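You operate a simulated robot arm through the tools that you are given. There is no shell and no other tool. Be economical: measure what you need, move in short steps, check, and stop when the job is done.

You run a simulated robot arm. Do the job below in one go: nothing can be reset, and whatever is moved stays where it is left.

JOB
Mill the tomatoes into the marked bowl.
Fine: bowl on the ring, loosen the clamp screw, swing the mill out, tighten the screw, then wind till the hopper is empty.

The check looks at the end state, three seconds after you hand in, the way a careful person would. Anything else that was tipped, shoved, dropped, spilled or broken makes it a failure.

ROBOT AND FRAMES
A 6-joint arm with a two-finger parallel gripper, fixed in place. Base frame: the origin is at the foot of the arm, x ahead of it, y to its left, z up; the work surface is at about z = 0.9. Lengths are in m, angles in rad, forces in N, time in s.
With the tool pointing down near the work surface it reaches from about 0.36 to 0.86 m from the base axis. Its first joint turns from -2.007 to 2.007 rad. Payload 3.43 kg.
Tool frame: the origin (TCP) lies between the finger pads and is the grasp point; the fingertips stand 0.034 m ahead of it; z points along the fingers, y is the line along which they close. The gripper opens to 0.128 m. The fingers are 0.024 m wide and 0.012 m thick; the gripper's body (0.048 by 0.13 m) begins 0.096 m behind the TCP.
Orientation is that of the tool frame in the base frame, as [roll, pitch, yaw] about the fixed x, y, z axes, in that order (R = Rz(yaw) Ry(pitch) Rx(roll)). With the fingers straight down and closing along the base's y, the tool's x points along the base's -x, its y along +y and its z along -z.

CONTROLS
- The arm moves only by the tool send_rows. Its arguments are lists of equal length, an entry for each row: "jaw": the closure, from 0 (fully open) to 1 (shut); "offset": the shift along the tool's x, y, z in units of 150 mm (1.0 is 150 mm), a list of three; "dr": the turn, a rotation vector about the tool's x, y, z in units of 120 degrees (1.0 is 120 degrees), a list of three. In form: {"jaw": [jaw, ...], "offset": [[dx, dy, dz], ...], "dr": [[ax, ay, az], ...]}. A call has 1 to 8 rows; each row is the pose to reach, as a shift and turn from the pose commanded when the call began, along the tool's axes at that moment. A call with a number of a shift or a turn outside -1 to 1 is refused whole. Rows are played at 5 a second. More than 0.05 m and 0.15 rad between two rows, or a gripper value outside its range, and nothing of the call is played. Where a pose cannot be reached the arm comes as near as it can. A force on the tool above 70 N (or 10 N above the force at the start of the call, whichever is more), or a blocked arm, ends the call early, and 0.2 s more pass. The fingers move at their own pace (about 0.108 m/s each) and stop on an object; they squeeze with about 24 N. The grip force told is the motor's: it shows also when the fingers shut on nothing. Time passes only in rows, and 0.2 s behind the last, so rows that repeat a pose let the fingers close. The reply holds the time, the measured pose of the TCP, the force on the tool along the base axes, the opening and the grip force, in the units named above and with some noise, with the torque about the TCP (base axes, N m) and any sound that the robot's microphone picked up.
- Cameras (640 x 400 px; columns grow to the right, rows downward): "scene" is fixed at [0.2337, -0.4963, 1.8735]; the picture's right is [0.75, -0.66, 0.00], its down [-0.52, -0.59, -0.61] and it looks along [0.41, 0.46, -0.79] (base axes); focal length 356 px, centre (320, 200). "wrist" rides on the gripper at [0.076, -0.011, -0.16] in the tool frame; the picture's right is [0.15, 0.99, 0.00], its down [-0.88, 0.13, -0.46] and it looks along [-0.45, 0.07, 0.89] (tool axes); focal length 234 px, centre (320, 200). There is no depth. A picture from a camera that has moved, and an enlarged one, comes with that camera's place and axes in the base frame and with its lens. The place of the scene camera against the robot may be out by one fixed shift of up to 0.025 m in any direction.
- capture(camera): a new picture of that camera. It takes no simulated time.
- lift_body(by): slides the trunk up (or, below 0, down) by that many m; the arm rides with it, the base frame stays. It gives what a move gives, with no picture.
- inspect(camera, box): a new picture of the part [left, top, right, bottom] of that camera's present view, enlarged. It takes no simulated time.
- job_done(): hands the job in; it is judged then, once.

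Go step by step. Nothing tells you positions but the pictures and the camera data: compare them with the known pose of the tool, close in by small moves and look again before you grip or let go. The budget is 120 turns and 84 pictures, counting those below and the enlarged ones. Unless the task says otherwise, let go and move clear before handing in, and close with one line.

The tools are called after "Call:" as name(argument=value, ...) on one line, values as JSON. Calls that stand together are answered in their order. send_rows: Moves the arm, as the interface text tells. Its arguments: {"type":"object","properties":{"jaw":{"type":"array","items":{"type":"number"}},"offset":{"type":"array","items":{"type":"array","items":{"type":"number"}}},"dr":{"type":"array","items":{"type":"array","items":{"type":"number"}}}},"required":["jaw","offset","dr"]} The other tools are called the same way: lift_body (by) slides the trunk up or down; capture (camera) takes a picture; inspect (camera, box) takes an enlarged picture of a part of a camera's view; job_done () hands the job in.

At the start:

```text
t: 0.0
position: [0.4523, 0.1615, 1.4065]
ee_rot: [3.139, 0.0, 3.142]
wrist_force: [-0.7, 0.3, -0.4]
torque: [-0.01, -0.03, -0.02]
width: 0.1276
gripper_force: 0.1
trunk travel left (down, up): [-0.65, 0.14]
```

scene: 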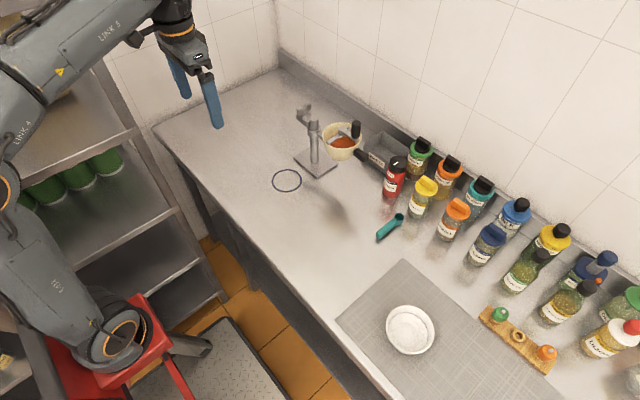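
wrist: 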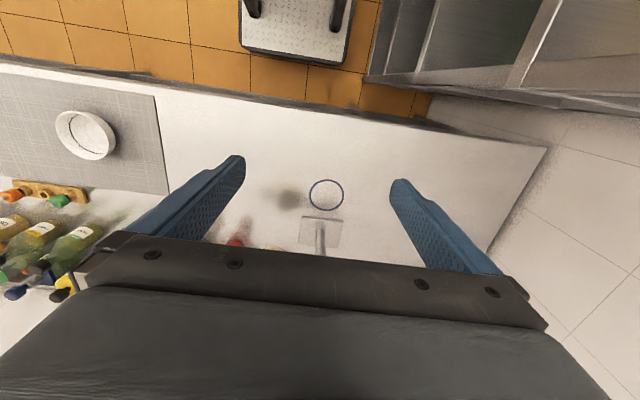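

I see a food mill on a post, with a base plate beside a ring drawn on the bench and a white bowl on the mat. First I'll enlarge the mill and the bowl to see them properly.

Call:
inspect(camera="scene", box=[260, 90, 420, 210])

Call:
inspect(camera="scene", box=[340, 200, 580, 390])

Call:
inspect(camera="wrist", box=[220, 150, 420, 275])

```text
3.33 times, centred on (340, 150) of scene
camera zoom: at [0.2337, -0.4963, 1.8735], right [0.75, -0.66, 0.0], down [-0.52, -0.59, -0.61], along [0.41, 0.46, -0.79], focal length 1185 px, centre (253, 367)
```

zoom: 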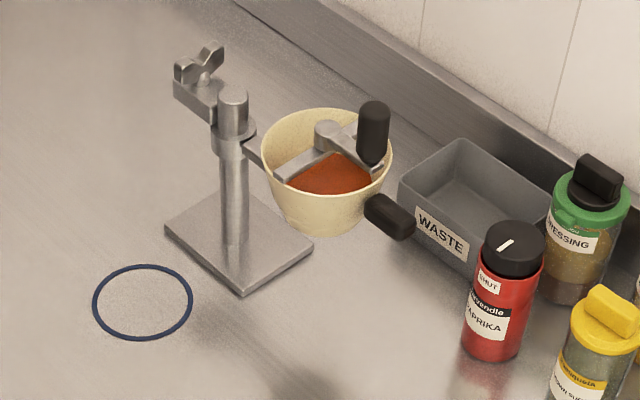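

```text
2.11 times, centred on (460, 295) of scene
camera zoom: at [0.2337, -0.4963, 1.8735], right [0.75, -0.66, 0.0], down [-0.52, -0.59, -0.61], along [0.41, 0.46, -0.79], focal length 748 px, centre (25, 0)
```

zoom: 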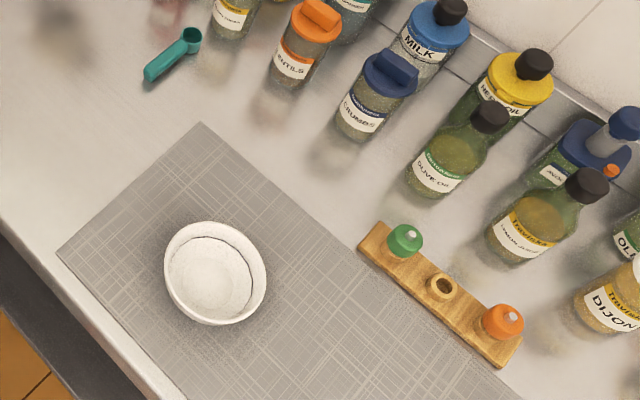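

```text
3.20 times, centred on (320, 212) of wrist
camera zoom: at [0.3782, 0.1496, 1.5658], right [-0.15, 0.99, 0.0], down [0.88, 0.13, 0.46], along [0.45, 0.07, -0.89], focal length 749 px, centre (320, 160)
```

zoom: 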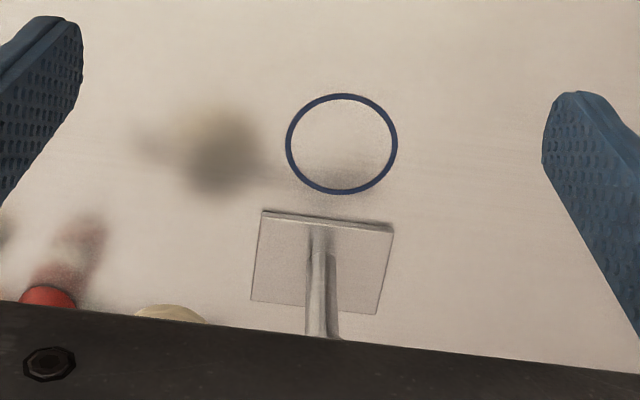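

The ring is near (0.694, 0.221), the post near (0.832, 0.222) with its top about z 1.10, the wing screw on the +y side of the post and the hopper on the -y side. The bowl is near (0.60, -0.42), so I'm moving towards it first.

Call:
send_rows(jaw=[0, 0, 0, 0], offset=[[-0.1, -0.25, 0], [-0.2, -0.5, 0], [-0.3, -0.75, 0], [-0.4, -1, 0]], dr=[[0, 0, 0], [0, 0, 0], [0, 0, 0], [0, 0, 0]])

Call:
send_rows(jaw=[0, 0, 0, 0], offset=[[-0.1, -0.25, 0.1], [-0.2, -0.5, 0.2], [-0.3, -0.75, 0.3], [-0.4, -1, 0.4]], dr=[[0, 0, 0], [0, 0, 0], [0, 0, 0], [0, 0, 0]])

Call:
send_rows(jaw=[0, 0, 0, 0], offset=[[0, -0.25, 0.15], [0, -0.5, 0.3], [0, -0.75, 0.45], [0, -1, 0.6]], dr=[[0, 0, 0], [0, 0, 0], [0, 0, 0], [0, 0, 0]])

Call:
capture(camera="wrist")

```text
t: 1.0
position: [0.5124, 0.0119, 1.4068]
ee_rot: [3.14, -0.001, 3.141]
wrist_force: [-0.8, 0.5, -0.5]
torque: [-0.04, -0.01, 0.0]
width: 0.128
gripper_force: 0.1
trunk travel left (down, up): [-0.65, 0.14]
```

```text
t: 2.0
position: [0.5706, -0.1392, 1.3461]
ee_rot: [3.139, -0.001, -3.141]
wrist_force: [0.0, 0.4, 0.2]
torque: [0.02, -0.08, 0.02]
width: 0.1282
gripper_force: 0.1
trunk travel left (down, up): [-0.65, 0.14]
```

```text
t: 3.0
position: [0.5727, -0.2889, 1.2551]
ee_rot: [3.14, 0.0, 3.14]
wrist_force: [0.0, 0.4, 0.2]
torque: [-0.07, -0.03, 0.03]
width: 0.1282
gripper_force: 0.0
trunk travel left (down, up): [-0.65, 0.14]
```

```text
78 pictures are left
camera wrist: at [0.499, -0.3002, 1.4136], right [-0.15, 0.99, 0.0], down [0.88, 0.13, 0.46], along [0.45, 0.07, -0.89], focal length 234 px, centre (320, 200)
```

wrist: 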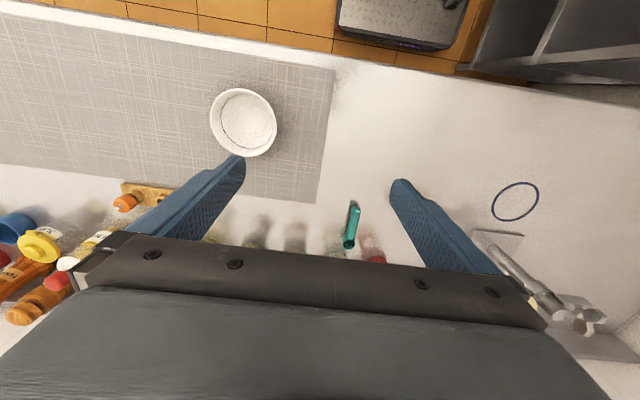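

The bowl centre is near (0.591, -0.43) and its rim is about 0.125 m across, so I'll grip the rim on the +y side. I'm coming nearer to measure it.

Call:
send_rows(jaw=[0.2, 0.4, 0.5, 0.5], offset=[[-0.03, -0.13, 0.25], [-0.06, -0.26, 0.5], [-0.09, -0.39, 0.75], [-0.12, -0.52, 1.0]], dr=[[0, 0, 0], [0, 0, 0], [0, 0, 0], [0, 0, 0]])

Call:
capture(camera="wrist")

Call:
inspect(camera="scene", box=[350, 240, 510, 340])

```text
t: 4.0
position: [0.5906, -0.3683, 1.1064]
ee_rot: [3.139, -0.001, 3.141]
wrist_force: [-0.4, 0.5, 1.0]
torque: [-0.04, -0.02, 0.01]
width: 0.0641
gripper_force: 0.0
trunk travel left (down, up): [-0.65, 0.14]
```

```text
77 pictures are left
camera wrist: at [0.5159, -0.3785, 1.2649], right [-0.15, 0.99, 0.0], down [0.88, 0.13, 0.46], along [0.45, 0.07, -0.89], focal length 234 px, centre (320, 200)
```

wrist: 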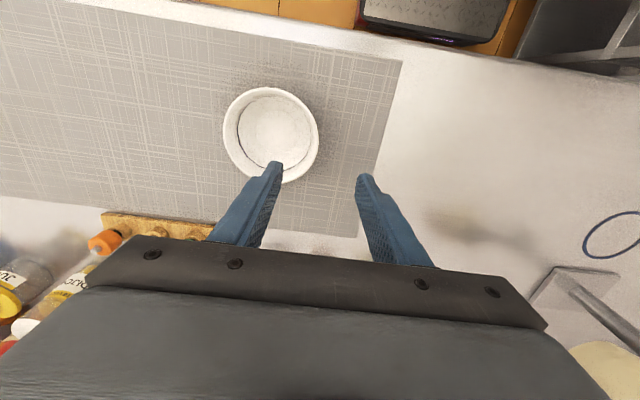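

```text
4.00 times, centred on (430, 290) of scene
camera zoom: at [0.2337, -0.4963, 1.8735], right [0.75, -0.66, 0.0], down [-0.52, -0.59, -0.61], along [0.41, 0.46, -0.79], focal length 1422 px, centre (-120, -160)
```

zoom: 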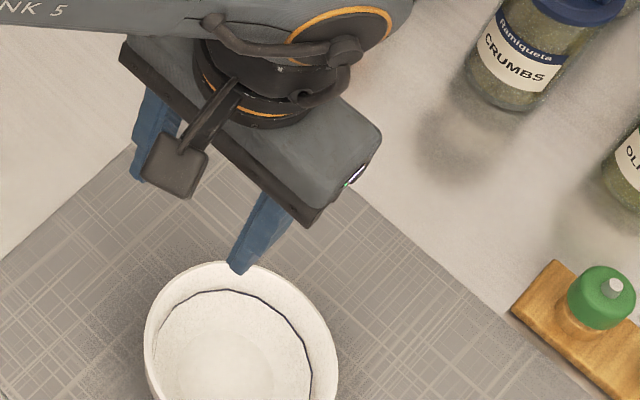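

The rim sits at about z 0.96 with its centre near (0.587, -0.43). I'm descending to straddle the +y rim and will stop short to check.

Call:
send_rows(jaw=[0.5, 0.5, 0.5, 0.5], offset=[[0.02, 0, 0.2], [0.02, 0, 0.4], [0.02, 0, 0.6], [0.02, 0, 0.73]], dr=[[0, 0, 0], [0, 0, 0], [0, 0, 0], [0, 0, 0]])

Call:
capture(camera="wrist")

Call:
inspect(camera="scene", box=[350, 260, 510, 360])

```text
t: 5.0
position: [0.5872, -0.3651, 0.995]
ee_rot: [3.141, 0.001, 3.141]
wrist_force: [-1.1, 0.2, -0.2]
torque: [-0.03, -0.04, -0.01]
width: 0.0642
gripper_force: 0.0
trunk travel left (down, up): [-0.65, 0.14]
```

```text
75 pictures are left
camera wrist: at [0.513, -0.3773, 1.1547], right [-0.15, 0.99, 0.0], down [0.88, 0.13, 0.46], along [0.45, 0.07, -0.89], focal length 234 px, centre (320, 200)
```

wrist: 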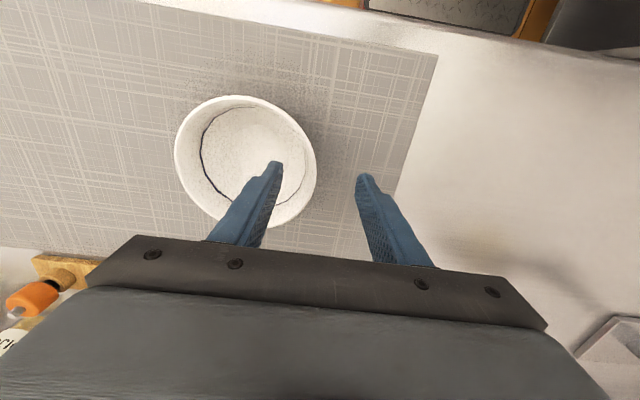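

```text
4.00 times, centred on (430, 310) of scene
camera zoom: at [0.2337, -0.4963, 1.8735], right [0.75, -0.66, 0.0], down [-0.52, -0.59, -0.61], along [0.41, 0.46, -0.79], focal length 1422 px, centre (-120, -240)
```

zoom: 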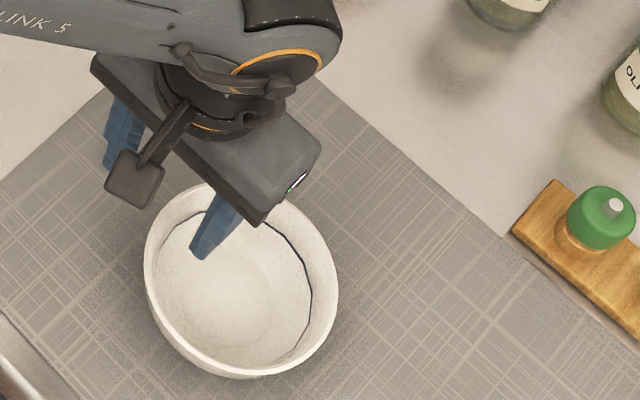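

The inner finger is inside the bowl and the outer one is outside. I'm going down the last 3.5 cm and closing.

Call:
send_rows(jaw=[0.5, 0.5, 0.5, 1, 1, 1, 1, 1], offset=[[0.01, -0.02, 0.08], [0.02, -0.02, 0.16], [0.02, -0.02, 0.235], [0.02, -0.02, 0.235], [0.02, -0.02, 0.235], [0.02, -0.02, 0.235], [0.02, -0.02, 0.235], [0.02, -0.02, 0.235]], dr=[[0, 0, 0], [0, 0, 0], [0, 0, 0], [0, 0, 0], [0, 0, 0], [0, 0, 0], [0, 0, 0], [0, 0, 0]])

Call:
capture(camera="wrist")

```text
t: 6.8
position: [0.5835, -0.3679, 0.963]
ee_rot: [-3.141, 0.002, -3.141]
wrist_force: [4.5, -1.0, 16.3]
torque: [-1.21, 0.22, 0.32]
width: 0.0209
gripper_force: 24.0
trunk travel left (down, up): [-0.65, 0.14]
```

```text
73 pictures are left
camera wrist: at [0.5101, -0.3802, 1.1207], right [-0.15, 0.99, 0.0], down [0.88, 0.13, 0.46], along [0.45, 0.07, -0.89], focal length 234 px, centre (320, 200)
```

wrist: 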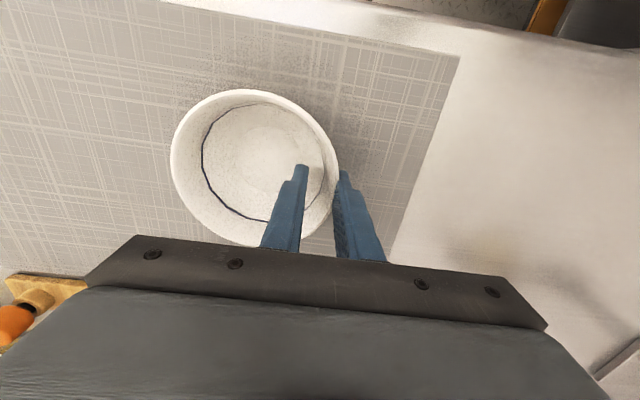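

The fingers hold the sloped wall. I'll lift a little and check that the bowl comes up level.

Call:
send_rows(jaw=[1, 1, 1, 1], offset=[[0, 0, -0.05], [0, 0, -0.12], [0, 0, -0.2], [0, 0, -0.3]], dr=[[0, 0, 0], [0, 0, 0], [0, 0, 0], [0, 0, 0]])

Call:
inspect(camera="scene", box=[350, 260, 510, 360])

Call:
capture(camera="wrist")

```text
t: 7.8
position: [0.5837, -0.3686, 1.005]
ee_rot: [3.138, -0.002, -3.141]
wrist_force: [-0.1, -0.9, -2.3]
torque: [0.07, 0.02, 0.01]
width: 0.0044
gripper_force: 24.2
trunk travel left (down, up): [-0.65, 0.14]
```

```text
4.00 times, centred on (430, 310) of scene
camera zoom: at [0.2337, -0.4963, 1.8735], right [0.75, -0.66, 0.0], down [-0.52, -0.59, -0.61], along [0.41, 0.46, -0.79], focal length 1422 px, centre (-120, -240)
```

zoom: 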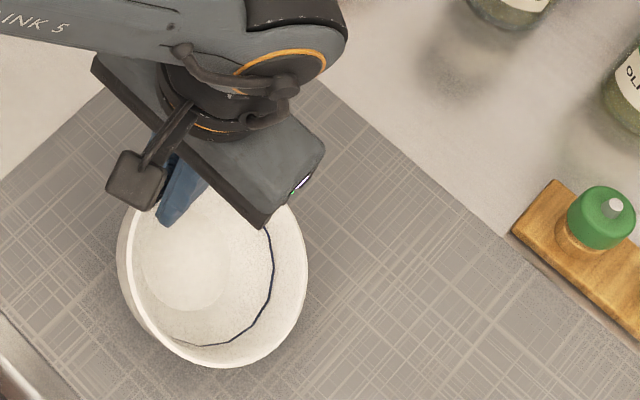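

```text
71 pictures are left
camera wrist: at [0.5093, -0.3801, 1.164], right [-0.15, 0.99, 0.0], down [0.88, 0.13, 0.45], along [0.45, 0.07, -0.89], focal length 234 px, centre (320, 200)
```

wrist: 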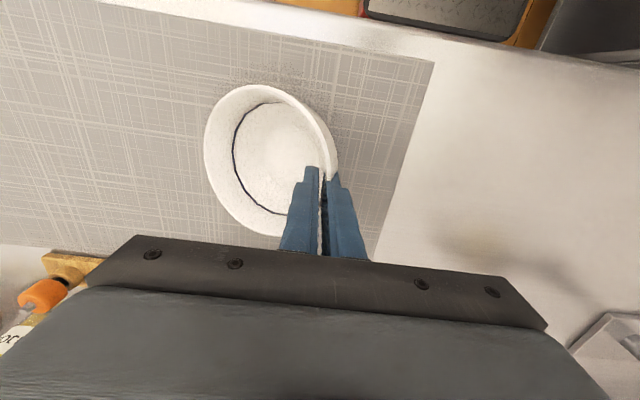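

The wall has aligned with the pads, so the bowl hangs tilted about 25° with its -y side low. I'll raise it and roll the tool to level it.

Call:
send_rows(jaw=[1, 1, 1, 1, 1, 1, 1, 1], offset=[[0, 0, -0.15], [0, 0, -0.3], [0, 0, -0.5], [0, 0, -0.7], [0, 0, -0.7], [0, 0, -0.7], [0, 0, -0.7], [0, 0, -0.7]], dr=[[0, 0, 0], [0, 0, 0], [0, 0, 0], [0.05, 0, 0], [0.1, 0, 0], [0.15, 0, 0], [0.2, 0, 0], [0.2, 0, 0]])

Call:
inspect(camera="scene", box=[350, 220, 510, 320])

Call:
capture(camera="wrist")

```text
t: 9.6
position: [0.5844, -0.3689, 1.1121]
ee_rot: [-2.725, -0.001, 3.14]
wrist_force: [0.2, 0.1, -2.9]
torque: [0.12, 0.01, 0.0]
width: 0.0041
gripper_force: 23.5
trunk travel left (down, up): [-0.65, 0.14]
```

```text
4.00 times, centred on (430, 270) of scene
camera zoom: at [0.2337, -0.4963, 1.8735], right [0.75, -0.66, 0.0], down [-0.52, -0.59, -0.61], along [0.41, 0.46, -0.79], focal length 1422 px, centre (-120, -80)
```

zoom: 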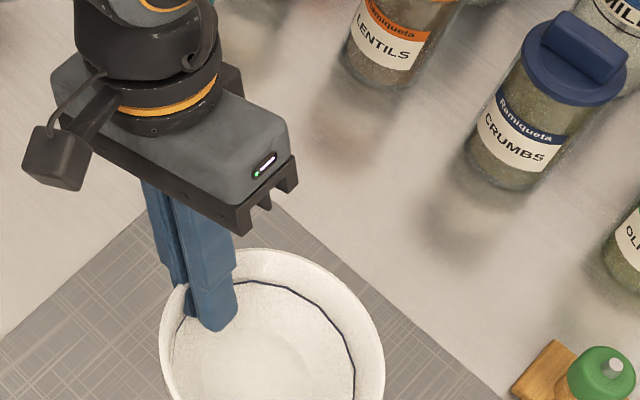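

```text
69 pictures are left
camera wrist: at [0.5099, -0.3145, 1.2614], right [-0.15, 0.9, -0.4], down [0.88, 0.3, 0.36], along [0.45, -0.3, -0.84], focal length 234 px, centre (320, 200)
```

wrist: 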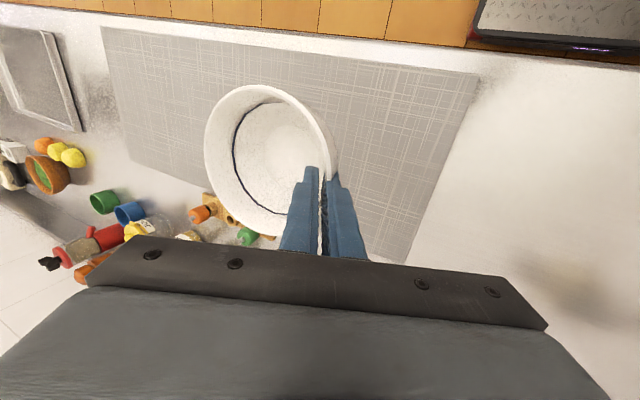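

The bowl is now about level, and I'm carrying it towards the ring in base-y steps at constant height.

Call:
send_rows(jaw=[1, 1, 1, 1], offset=[[-0.047, 0.244, -0.108], [-0.093, 0.488, -0.215], [-0.14, 0.732, -0.323], [-0.187, 0.9755, -0.431]], dr=[[0, 0, 0], [0, 0, 0], [0, 0, 0], [0, 0, 0]])

Call:
send_rows(jaw=[1, 1, 1, 1], offset=[[-0.047, 0.244, -0.108], [-0.093, 0.488, -0.215], [-0.14, 0.732, -0.323], [-0.187, 0.9755, -0.431]], dr=[[0, 0, 0], [0, 0, 0], [0, 0, 0], [0, 0, 0]])

Call:
send_rows(jaw=[1, 1, 1, 1], offset=[[-0.047, 0.244, -0.108], [-0.093, 0.488, -0.215], [-0.14, 0.732, -0.323], [-0.187, 0.9755, -0.431]], dr=[[0, 0, 0], [0, 0, 0], [0, 0, 0], [0, 0, 0]])

Call:
capture(camera="scene")

```text
t: 10.6
position: [0.6096, -0.2103, 1.1103]
ee_rot: [-2.724, 0.0, 3.141]
wrist_force: [-0.7, -0.5, -1.5]
torque: [0.14, -0.02, -0.01]
width: 0.004
gripper_force: 24.3
trunk travel left (down, up): [-0.65, 0.14]
```

```text
t: 11.6
position: [0.6398, -0.0491, 1.1107]
ee_rot: [-2.723, -0.002, 3.14]
wrist_force: [-0.1, -0.7, -3.4]
torque: [0.2, -0.03, 0.0]
width: 0.0043
gripper_force: 23.8
trunk travel left (down, up): [-0.65, 0.14]
```

```text
t: 12.6
position: [0.6663, 0.1108, 1.1126]
ee_rot: [-2.725, -0.002, 3.142]
wrist_force: [-0.7, -0.8, -2.7]
torque: [0.17, -0.04, 0.0]
width: 0.0045
gripper_force: 23.7
trunk travel left (down, up): [-0.65, 0.14]
```

```text
68 pictures are left
```

scene: 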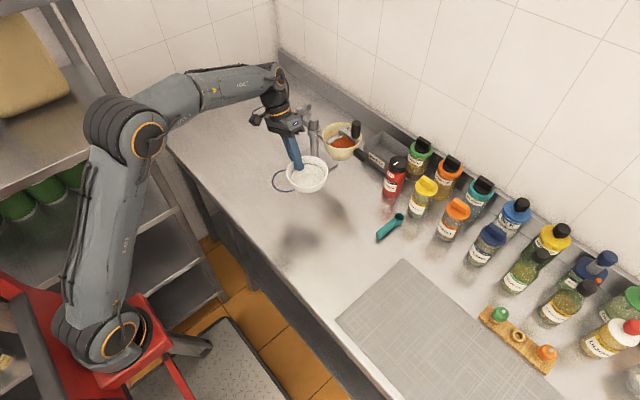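

The bowl is approaching the ring and stays clear of the mill. I'll move on over the ring and then look.

Call:
send_rows(jaw=[1, 1, 1, 1], offset=[[-0.05, 0.244, -0.108], [-0.1, 0.488, -0.215], [-0.15, 0.732, -0.323], [-0.2, 1.0, -0.442]], dr=[[0, 0, 0], [0, 0, 0], [0, 0, 0], [0, 0, 0]])

Call:
inspect(camera="scene", box=[240, 90, 400, 210])

Call:
capture(camera="wrist")

```text
t: 13.6
position: [0.6982, 0.2735, 1.1117]
ee_rot: [-2.725, -0.001, -3.142]
wrist_force: [0.4, -1.6, -2.6]
torque: [0.16, -0.03, -0.01]
width: 0.0041
gripper_force: 23.9
trunk travel left (down, up): [-0.65, 0.14]
```

```text
3.33 times, centred on (320, 150) of scene
camera zoom: at [0.2337, -0.4963, 1.8735], right [0.75, -0.66, 0.0], down [-0.52, -0.59, -0.61], along [0.41, 0.46, -0.79], focal length 1185 px, centre (320, 367)
```

zoom: 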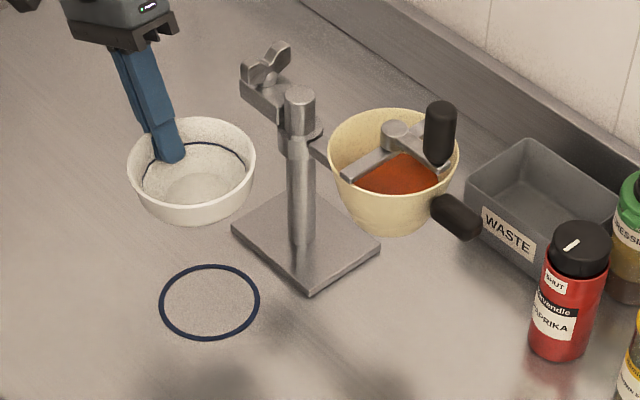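

```text
66 pictures are left
camera wrist: at [0.6225, 0.3283, 1.2604], right [-0.15, 0.9, -0.4], down [0.88, 0.3, 0.36], along [0.45, -0.3, -0.84], focal length 234 px, centre (320, 200)
```

wrist: 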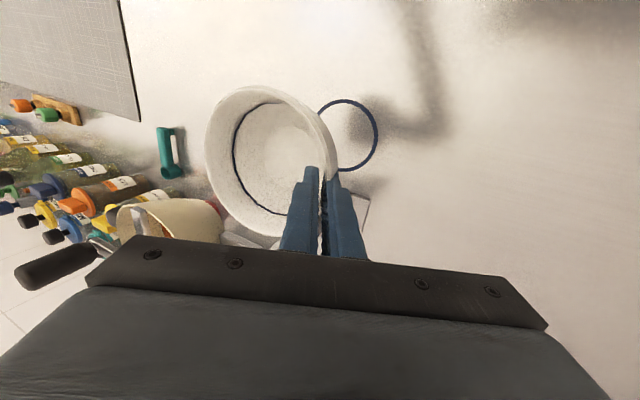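

The bowl is nearly centred over the ring, so I'll shift +8 mm in y and lower it to about z 1.0.

Call:
send_rows(jaw=[1, 1, 1, 1], offset=[[0.01, 0.086, 0.162], [0.013, 0.172, 0.325], [0.013, 0.26, 0.487], [0.013, 0.345, 0.649]], dr=[[0, 0, 0], [0, 0, 0], [0, 0, 0], [0, 0, 0]])

Call:
inspect(camera="scene", box=[240, 110, 360, 200])

Call:
capture(camera="wrist")

```text
t: 14.6
position: [0.6959, 0.2827, 1.0017]
ee_rot: [-2.725, 0.001, -3.141]
wrist_force: [-0.7, 0.3, -1.6]
torque: [0.16, -0.04, 0.03]
width: 0.0043
gripper_force: 24.1
trunk travel left (down, up): [-0.65, 0.14]
```

```text
4.44 times, centred on (300, 155) of scene
camera zoom: at [0.2337, -0.4963, 1.8735], right [0.75, -0.66, 0.0], down [-0.52, -0.59, -0.61], along [0.41, 0.46, -0.79], focal length 1580 px, centre (409, 400)
```

zoom: 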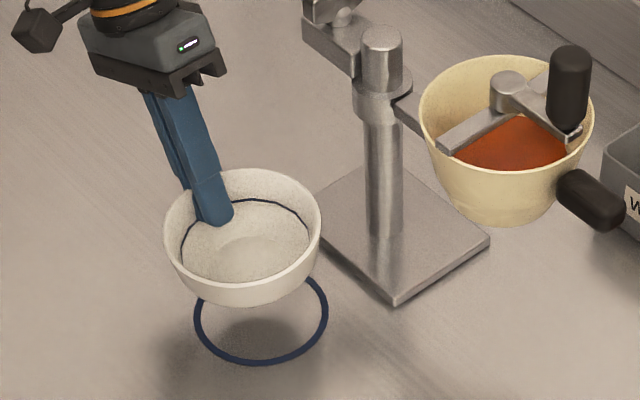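

```text
64 pictures are left
camera wrist: at [0.6212, 0.3367, 1.1511], right [-0.15, 0.9, -0.4], down [0.88, 0.3, 0.36], along [0.45, -0.3, -0.84], focal length 234 px, centre (320, 200)
```

wrist: 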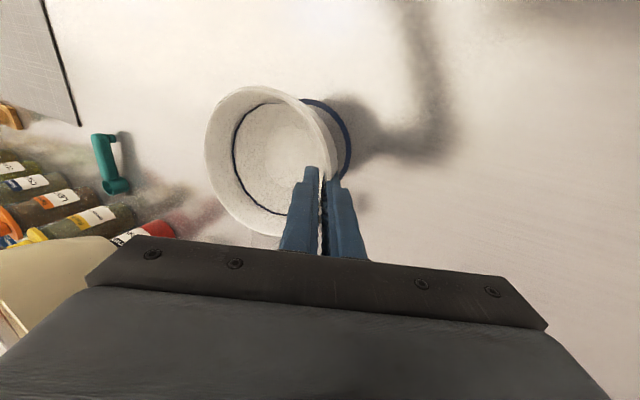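

The bowl hangs level just above the ring. I'm lowering it gently and watching the force.

Call:
send_rows(jaw=[1, 1, 1, 1, 1], offset=[[0, 0.027, 0.061], [0, 0.054, 0.122], [0, 0.072, 0.163], [0, 0.083, 0.188], [0, 0.094, 0.213]], dr=[[0, 0, 0], [0, 0, 0], [0, 0, 0], [0, 0, 0], [0, 0, 0]])

Call:
inspect(camera="scene", box=[240, 110, 360, 200])

```text
t: 15.8
position: [0.6967, 0.2838, 0.9658]
ee_rot: [-2.725, 0.0, -3.14]
wrist_force: [0.9, 0.2, -3.3]
torque: [0.12, -0.07, 0.03]
width: 0.0043
gripper_force: 24.0
trunk travel left (down, up): [-0.65, 0.14]
```

```text
4.44 times, centred on (300, 155) of scene
camera zoom: at [0.2337, -0.4963, 1.8735], right [0.75, -0.66, 0.0], down [-0.52, -0.59, -0.61], along [0.41, 0.46, -0.79], focal length 1580 px, centre (409, 400)
```

zoom: 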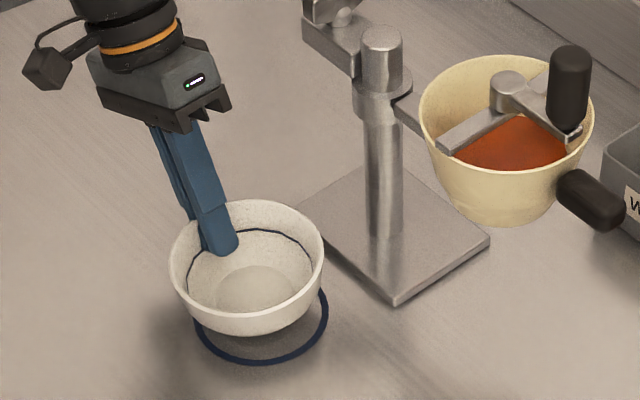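

Only a little height is left and the bowl is about 6 mm off to the picture's left. I'll correct that while lowering in small steps.

Call:
send_rows(jaw=[1, 1, 1, 1], offset=[[-0.033, -0.02, 0.02], [-0.033, -0.012, 0.04], [-0.033, 0, 0.06], [-0.033, 0.008, 0.084]], dr=[[0, 0, 0], [0, 0, 0], [0, 0, 0], [0, 0, 0]])

Call:
inspect(camera="scene", box=[240, 110, 360, 200])

```text
t: 16.8
position: [0.7021, 0.2802, 0.955]
ee_rot: [-2.723, 0.003, 3.141]
wrist_force: [1.0, 0.0, 17.1]
torque: [-0.74, 0.56, 0.01]
width: 0.0046
gripper_force: 23.6
trunk travel left (down, up): [-0.65, 0.14]
```

```text
4.44 times, centred on (300, 155) of scene
camera zoom: at [0.2337, -0.4963, 1.8735], right [0.75, -0.66, 0.0], down [-0.52, -0.59, -0.61], along [0.41, 0.46, -0.79], focal length 1580 px, centre (409, 400)
```

zoom: 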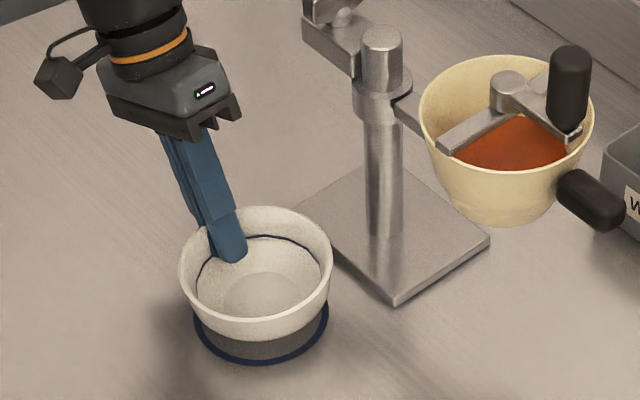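

There is contact (17 N) and the bowl is centred on the ring. I'm easing off slightly and opening.

Call:
send_rows(jaw=[1, 0.8, 0.6, 0.5, 0.5, 0.5], offset=[[0, -0.005, -0.01], [0, -0.005, -0.01], [0, -0.005, -0.01], [0, -0.005, -0.01], [0, -0.005, -0.01], [0, -0.005, -0.01]], dr=[[0, 0, 0], [0, 0, 0], [0, 0, 0], [0, 0, 0], [0, 0, 0], [0, 0, 0]])

Call:
inspect(camera="scene", box=[240, 110, 360, 200])

```text
t: 18.2
position: [0.7022, 0.28, 0.9542]
ee_rot: [-2.725, -0.001, -3.141]
wrist_force: [0.0, 0.9, 0.4]
torque: [-0.02, -0.01, 0.01]
width: 0.0638
gripper_force: 0.1
trunk travel left (down, up): [-0.65, 0.14]
```

```text
4.44 times, centred on (300, 155) of scene
camera zoom: at [0.2337, -0.4963, 1.8735], right [0.75, -0.66, 0.0], down [-0.52, -0.59, -0.61], along [0.41, 0.46, -0.79], focal length 1580 px, centre (409, 400)
```

zoom: 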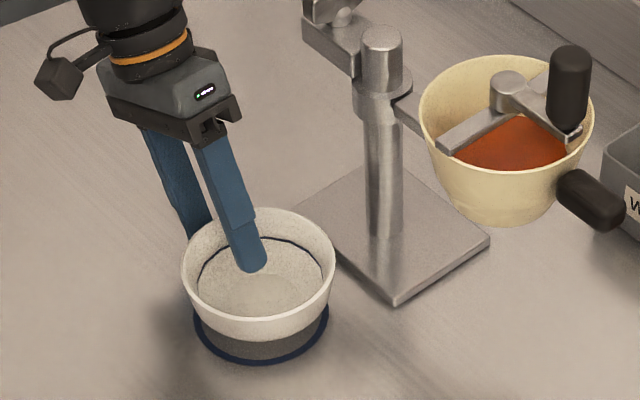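

The bowl is released and standing on the ring. I'm withdrawing along the tool axis and straightening the tool.

Call:
send_rows(jaw=[0.5, 0.5, 0.5, 0.5, 0.5, 0.5, 0.5, 0.5], offset=[[0, 0, -0.2], [0, 0, -0.45], [0, 0, -0.7], [0, 0, -1], [0, 0, -1], [0, 0, -1], [0, 0, -1], [0, 0, -1]], dr=[[0, 0, 0], [0, 0, 0], [0, 0, 0], [0, 0, 0], [-0.05, 0, 0], [-0.1, 0, 0], [-0.15, 0, 0], [-0.2, 0, 0]])

Call:
capture(camera="wrist")

Call:
inspect(camera="scene", box=[260, 80, 400, 200])

```text
t: 20.0
position: [0.7037, 0.3377, 1.0922]
ee_rot: [3.138, 0.001, 3.14]
wrist_force: [0.1, 1.0, -1.3]
torque: [-0.03, 0.0, -0.02]
width: 0.064
gripper_force: 0.0
trunk travel left (down, up): [-0.65, 0.14]
```

```text
60 pictures are left
camera wrist: at [0.6283, 0.327, 1.2515], right [-0.15, 0.99, 0.0], down [0.88, 0.13, 0.46], along [0.45, 0.07, -0.89], focal length 234 px, centre (320, 200)
```

wrist: 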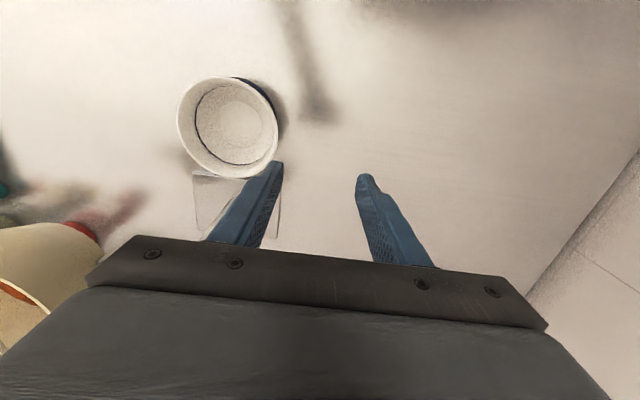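

```text
3.33 times, centred on (330, 140) of scene
camera zoom: at [0.2337, -0.4963, 1.8735], right [0.75, -0.66, 0.0], down [-0.52, -0.59, -0.61], along [0.41, 0.46, -0.79], focal length 1185 px, centre (287, 400)
```

zoom: 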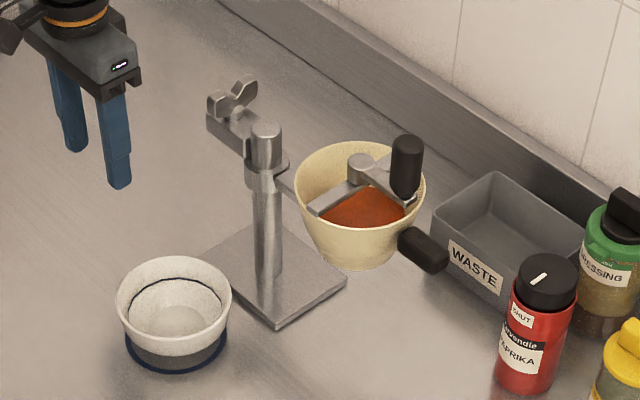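

The bowl sits well on the ring. Next is the clamp screw, and I'll go above it to see it with the wrist camera.

Call:
send_rows(jaw=[0.5, 0.5, 0.5, 0.5], offset=[[0, 0, -0.25], [0, 0, -0.5], [0, 0, -0.75], [0, 0, -1]], dr=[[0, 0, 0], [0, 0, 0], [0, 0, 0], [0, 0, 0]])

Call:
send_rows(jaw=[0.5, 0.5, 0.5, 0.5], offset=[[-0.2, -0.11, 0], [-0.4, -0.22, 0], [-0.6, -0.33, 0], [-0.8, -0.45, 0]], dr=[[0, 0, 0], [0, 0, 0], [0, 0, 0], [0, 0, 0]])

Call:
capture(camera="wrist")

```text
t: 21.0
position: [0.7012, 0.3358, 1.2409]
ee_rot: [3.141, -0.003, 3.141]
wrist_force: [0.4, -0.4, 0.0]
torque: [0.0, 0.01, -0.02]
width: 0.0639
gripper_force: 0.1
trunk travel left (down, up): [-0.65, 0.14]
```

```text
t: 22.0
position: [0.7582, 0.2754, 1.2263]
ee_rot: [3.14, 0.0, 3.14]
wrist_force: [-0.8, -0.5, -0.8]
torque: [0.0, 0.03, 0.01]
width: 0.0643
gripper_force: 0.1
out of reach, approached as far as the arm can: row 2, 3, 4
trunk travel left (down, up): [-0.65, 0.14]
```

```text
58 pictures are left
camera wrist: at [0.6834, 0.2636, 1.3855], right [-0.15, 0.99, 0.0], down [0.88, 0.13, 0.46], along [0.45, 0.07, -0.89], focal length 234 px, centre (320, 200)
```

wrist: 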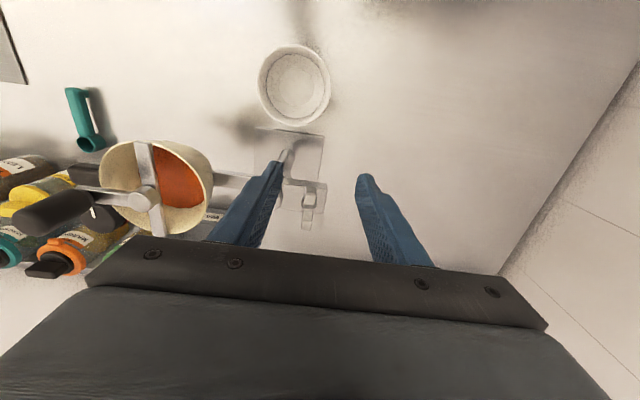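

At this height the reach is limited. I'll raise the trunk to gain reach and enlarge the clamp meanwhile.

Call:
lift_body(by=0.14)

Call:
inspect(camera="wrist", box=[240, 100, 400, 240])

```text
t: 23.7
position: [0.7194, 0.2726, 1.3651]
ee_rot: [3.14, 0.002, -3.14]
wrist_force: [0.0, 0.4, -0.1]
torque: [-0.03, 0.02, -0.01]
width: 0.0637
gripper_force: 0.1
trunk travel left (down, up): [-0.79, 0.0]
```

```text
2.86 times, centred on (320, 170) of wrist
camera zoom: at [0.6458, 0.2621, 1.5241], right [-0.15, 0.99, 0.0], down [0.88, 0.13, 0.46], along [0.45, 0.07, -0.89], focal length 669 px, centre (320, 286)
```

zoom: 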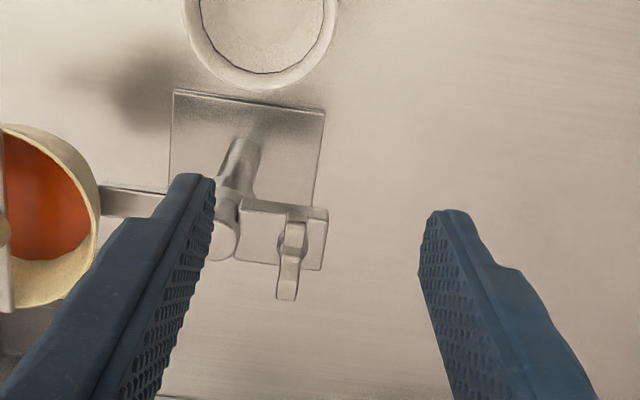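

The wing screw hub is near (0.83, 0.271) with its plate lying along x. I'll now go lower with the trunk raised and see how far out I can reach.

Call:
send_rows(jaw=[0.5, 0.5, 0.5, 0.5], offset=[[0, 0, 0.25], [0, 0, 0.5], [0, 0, 0.75], [0, 0, 0.98]], dr=[[0, 0, 0], [0, 0, 0], [0, 0, 0], [0, 0, 0]])

```text
t: 24.7
position: [0.7245, 0.2757, 1.3466]
ee_rot: [3.141, -0.001, 3.141]
wrist_force: [-0.1, -0.7, 0.4]
torque: [-0.02, 0.01, 0.01]
width: 0.0638
gripper_force: 0.1
out of reach, approached as far as the arm can: row 1, 2, 3, 4
trunk travel left (down, up): [-0.79, 0.0]
```

The commanded pose is beyond reach, so I'll pull back a little before going down.

Call:
send_rows(jaw=[0.5, 0.5, 0.5, 0.5], offset=[[0.3, 0, 0], [0.6, 0, 0], [0.8, 0, 0], [0.8, 0, 0]], dr=[[0, 0, 0], [0, 0, 0], [0, 0, 0], [0, 0, 0]])

```text
t: 25.7
position: [0.6878, 0.3062, 1.3912]
ee_rot: [-3.139, -0.01, -3.141]
wrist_force: [-0.1, 0.4, -0.4]
torque: [0.03, 0.04, 0.0]
width: 0.0642
gripper_force: 0.2
out of reach, approached as far as the arm can: row 1, 2, 3, 4
trunk travel left (down, up): [-0.79, 0.0]
```

The arm behaves oddly with the trunk this high. I'll bring it back down and look at its posture.

Call:
lift_body(by=-0.14)

Call:
capture(camera="scene")

```text
t: 27.3
position: [0.7266, 0.3076, 1.2532]
ee_rot: [-3.14, -0.007, -3.141]
wrist_force: [0.5, -0.6, 0.0]
torque: [0.02, 0.0, 0.02]
width: 0.0641
gripper_force: 0.0
trunk travel left (down, up): [-0.65, 0.14]
```

```text
56 pictures are left
```

scene: 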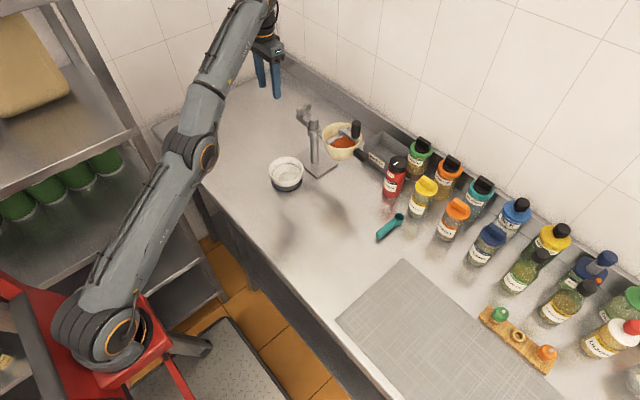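

The arm is stretched nearly straight. I'll send a hold to see where the commanded pose is.

Call:
send_rows(jaw=[0.5, 0.5], offset=[[0, 0, 0], [0, 0, 0]], dr=[[0, 0, 0], [0, 0, 0]])

Call:
send_rows(jaw=[0.5, 0.5, 0.5, 0.5], offset=[[0.2, 0, 0], [0.4, 0, 0], [0.6, 0, 0], [0.6, 0, 0]], dr=[[0, 0, 0], [0, 0, 0], [0, 0, 0], [0, 0, 0]])

```text
t: 27.9
position: [0.7265, 0.3065, 1.2513]
ee_rot: [-3.14, -0.009, 3.141]
wrist_force: [0.1, -0.1, -0.2]
torque: [-0.02, 0.01, -0.01]
width: 0.0642
gripper_force: 0.1
trunk travel left (down, up): [-0.65, 0.14]
```

```text
t: 29.1
position: [0.6548, 0.3148, 1.2889]
ee_rot: [3.101, 0.074, 3.141]
wrist_force: [-0.8, 0.4, -0.7]
torque: [-0.06, -0.01, 0.02]
width: 0.064
gripper_force: 0.0
out of reach, approached as far as the arm can: row 1, 2, 3
trunk travel left (down, up): [-0.65, 0.14]
stopped in row 4: the arm was blocked; the commanded pose is now the measured one
```

The arm reports being blocked, so I'll look before going on.

Call:
capture(camera="scene")

Call:
capture(camera="wrist")

```text
55 pictures are left
```

scene: 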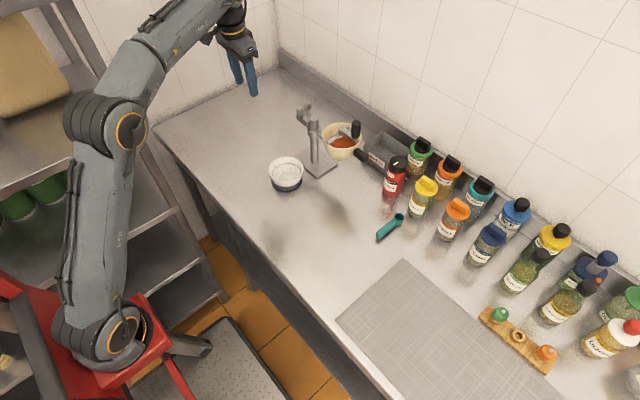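

```text
54 pictures are left
camera wrist: at [0.5687, 0.2974, 1.4421], right [-0.15, 0.99, 0.03], down [0.84, 0.11, 0.52], along [0.52, 0.1, -0.85], focal length 234 px, centre (320, 200)
```

wrist: 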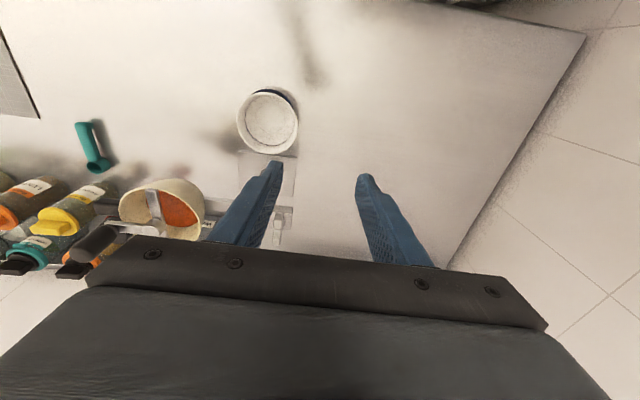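

Nothing was disturbed; the arm was just at its limit. The screw is about 0.87 m out, so I'll raise the trunk and tilt the tool outward about 20° to gain reach.

Call:
send_rows(jaw=[0.5, 0.5, 0.5, 0.5], offset=[[0, 0, 0], [0, 0, 0], [0, 0, 0], [0, 0, 0]], dr=[[0.01, -0.04, 0], [0.019, -0.09, 0], [0.019, -0.132, 0], [0.019, -0.132, 0]])

Call:
lift_body(by=0.14)

```text
t: 30.1
position: [0.6537, 0.3137, 1.2905]
ee_rot: [3.138, 0.351, 3.135]
wrist_force: [-0.6, -0.4, 0.0]
torque: [0.06, 0.02, 0.01]
width: 0.0637
gripper_force: 0.1
trunk travel left (down, up): [-0.65, 0.14]
```

```text
t: 31.8
position: [0.6537, 0.3145, 1.4295]
ee_rot: [3.138, 0.353, 3.133]
wrist_force: [0.3, -0.3, 1.0]
torque: [0.04, 0.0, 0.01]
width: 0.0641
gripper_force: 0.1
trunk travel left (down, up): [-0.79, 0.0]
```

The lift rode cleanly this time. I'm going down towards the screw in tilted-tool steps.

Call:
send_rows(jaw=[0.5, 0.5, 0.5, 0.5], offset=[[0.028, -0.07, 0.22], [0.056, -0.14, 0.44], [0.084, -0.21, 0.66], [0.112, -0.28, 0.882]], dr=[[0, 0, 0], [0, 0, 0], [0, 0, 0], [0, 0, 0]])

Call:
capture(camera="wrist")

```text
t: 32.8
position: [0.6842, 0.2726, 1.3016]
ee_rot: [3.139, 0.352, 3.133]
wrist_force: [-0.8, -0.1, 0.0]
torque: [0.01, 0.0, 0.02]
width: 0.0639
gripper_force: 0.1
trunk travel left (down, up): [-0.79, 0.0]
```

```text
53 pictures are left
camera wrist: at [0.5583, 0.2618, 1.4248], right [-0.13, 0.99, -0.05], down [0.67, 0.12, 0.73], along [0.73, 0.06, -0.68], focal length 234 px, centre (320, 200)
```

wrist: 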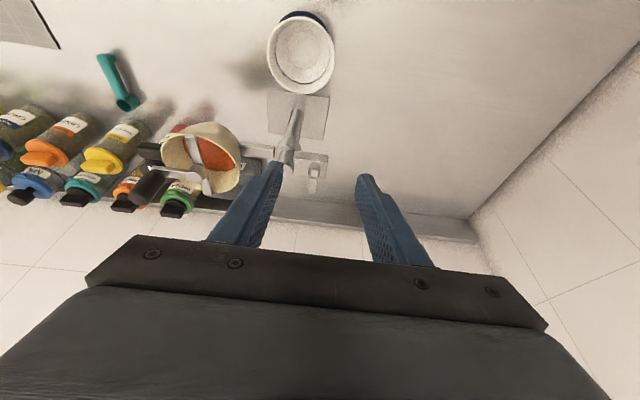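

The clamp is in clear view, so I'm closing in to just above and short of the wing.

Call:
send_rows(jaw=[0.5, 0.5, 0.5, 0.5], offset=[[-0.11, 0, 0.235], [-0.22, 0, 0.47], [-0.33, 0, 0.705], [-0.435, 0, 0.941]], dr=[[0, 0, 0], [0, 0, 0], [0, 0, 0], [0, 0, 0]])

Call:
inspect(camera="wrist", box=[220, 100, 420, 250])

Call:
inspect(camera="scene", box=[260, 70, 380, 160])

```text
t: 33.8
position: [0.7941, 0.2725, 1.1923]
ee_rot: [3.139, 0.352, 3.132]
wrist_force: [0.2, 0.0, 0.4]
torque: [0.02, -0.06, -0.02]
width: 0.064
gripper_force: 0.1
trunk travel left (down, up): [-0.79, 0.0]
```

```text
2.67 times, centred on (320, 175) of wrist
camera zoom: at [0.6696, 0.2606, 1.3144], right [-0.13, 0.99, -0.05], down [0.67, 0.12, 0.73], along [0.73, 0.06, -0.68], focal length 624 px, centre (320, 267)
```

zoom: 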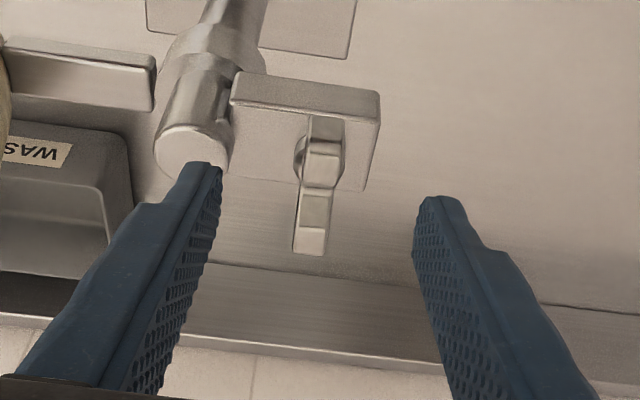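

```text
4.44 times, centred on (320, 115) of scene
camera zoom: at [0.2337, -0.4963, 1.8735], right [0.75, -0.66, 0.0], down [-0.52, -0.59, -0.61], along [0.41, 0.46, -0.79], focal length 1580 px, centre (320, 578)
```

zoom: 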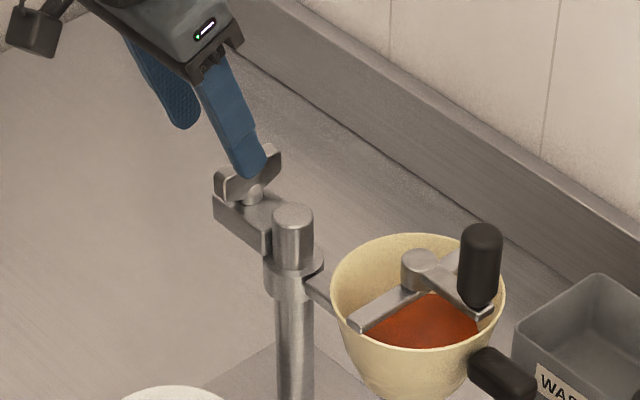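

The wing spans x 0.80–0.86 at y 0.272, with its top at about z 1.122 and the hub near x 0.83. I'll narrow the jaws to 3 cm and straddle the wing.

Call:
send_rows(jaw=[0.77, 0.77, 0.77, 0.77, 0.77], offset=[[-0.044, 0, 0], [-0.044, 0, 0.1], [-0.044, 0, 0.21], [-0.044, 0, 0.32], [-0.044, 0, 0.421]], dr=[[0, 0, 0], [0, 0, 0], [0, 0, 0], [0, 0, 0], [0, 0, 0]])

Call:
inspect(camera="wrist", box=[220, 100, 420, 250])

Call:
inspect(camera="scene", box=[260, 70, 380, 160])

```text
t: 35.0
position: [0.8208, 0.2725, 1.137]
ee_rot: [3.14, 0.355, 3.132]
wrist_force: [-6.4, 0.2, 10.4]
torque: [-0.22, 0.22, -0.12]
width: 0.0298
gripper_force: 0.1
trunk travel left (down, up): [-0.79, 0.0]
```

```text
2.67 times, centred on (320, 175) of wrist
camera zoom: at [0.6963, 0.2614, 1.2587], right [-0.13, 0.99, -0.05], down [0.67, 0.12, 0.73], along [0.73, 0.06, -0.68], focal length 624 px, centre (320, 267)
```

zoom: 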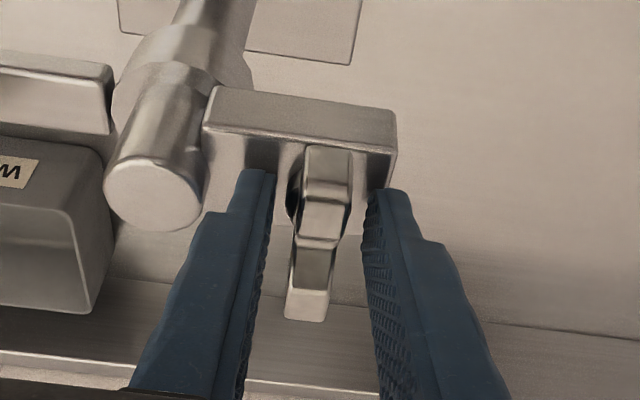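

```text
4.44 times, centred on (320, 115) of scene
camera zoom: at [0.2337, -0.4963, 1.8735], right [0.75, -0.66, 0.0], down [-0.52, -0.59, -0.61], along [0.41, 0.46, -0.79], focal length 1580 px, centre (320, 578)
```

zoom: 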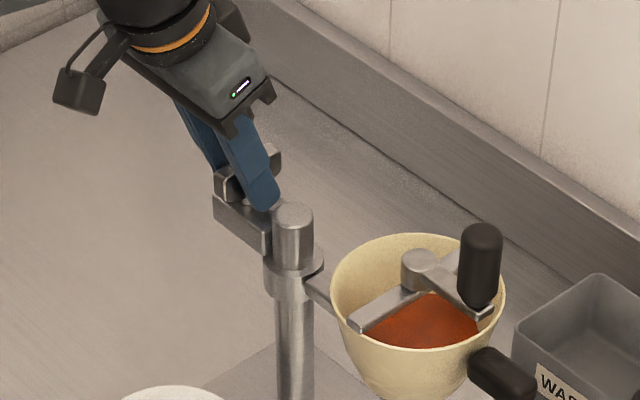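

The fingers straddle the wing nicely with the tips just touching the block. I'll back off 4 mm and close.

Call:
send_rows(jaw=[0.77, 1, 1, 1], offset=[[0, 0, -0.033], [0, 0, -0.033], [0, 0, -0.033], [0, 0, -0.033]], dr=[[0, 0, 0], [0, 0, 0], [0, 0, 0], [0, 0, 0]])

```text
t: 36.0
position: [0.8207, 0.2723, 1.1383]
ee_rot: [3.14, 0.351, 3.134]
wrist_force: [0.2, -3.4, -9.6]
torque: [-0.12, -1.24, 0.04]
width: 0.0208
gripper_force: 44.8
trunk travel left (down, up): [-0.79, 0.0]
```

I have the wing and its hub gripped. I'm turning it counter-clockwise seen from above (loosening), starting with half a radian about the vertical screw axis.

Call:
send_rows(jaw=[1, 1, 1, 1, 1], offset=[[0, -0.006, 0], [-0.001, -0.012, 0], [-0.0025, -0.018, 0.001], [-0.0045, -0.024, 0.0015], [-0.007, -0.03, 0.0025]], dr=[[-0.0165, 0, -0.0448], [-0.033, 0, -0.0896], [-0.0494, 0, -0.1344], [-0.0659, 0, -0.1792], [-0.0824, 0, -0.224]])

Call:
inspect(camera="wrist", box=[220, 100, 420, 250])

Call:
inspect(camera="scene", box=[260, 70, 380, 160])

```text
t: 37.2
position: [0.8222, 0.2671, 1.1376]
ee_rot: [3.14, 0.351, -2.651]
wrist_force: [4.1, -5.0, -16.0]
torque: [0.28, -0.78, -0.09]
width: 0.0207
gripper_force: 44.9
trunk travel left (down, up): [-0.79, 0.0]
```

```text
2.67 times, centred on (320, 175) of wrist
camera zoom: at [0.7173, 0.1967, 1.2609], right [-0.59, 0.81, -0.05], down [0.53, 0.43, 0.73], along [0.61, 0.41, -0.68], focal length 624 px, centre (320, 267)
```

zoom: 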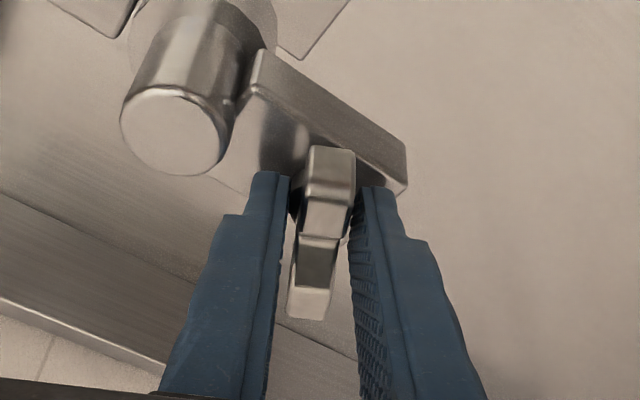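

```text
4.44 times, centred on (320, 115) of scene
camera zoom: at [0.2337, -0.4963, 1.8735], right [0.75, -0.66, 0.0], down [-0.52, -0.59, -0.61], along [0.41, 0.46, -0.79], focal length 1580 px, centre (320, 578)
```

zoom: 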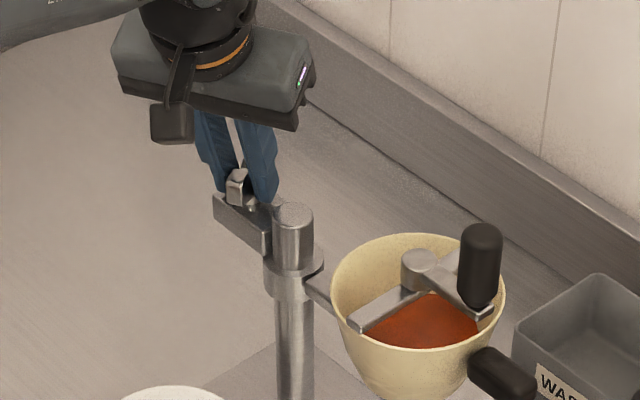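

The wing turns freely along with the tool. I'll continue another half radian.

Call:
send_rows(jaw=[1, 1, 1, 1, 1], offset=[[0, -0.006, 0], [-0.001, -0.012, 0], [-0.0025, -0.018, 0.001], [-0.0045, -0.024, 0.0015], [-0.007, -0.03, 0.0025]], dr=[[-0.0165, 0, -0.0448], [-0.033, 0, -0.0896], [-0.0494, 0, -0.1344], [-0.0659, 0, -0.1792], [-0.0824, 0, -0.224]])

```text
t: 38.4
position: [0.8248, 0.2632, 1.1379]
ee_rot: [3.139, 0.355, -2.148]
wrist_force: [8.0, -9.3, -17.7]
torque: [-0.39, -0.23, -0.13]
width: 0.0207
gripper_force: 44.8
trunk travel left (down, up): [-0.79, 0.0]
```

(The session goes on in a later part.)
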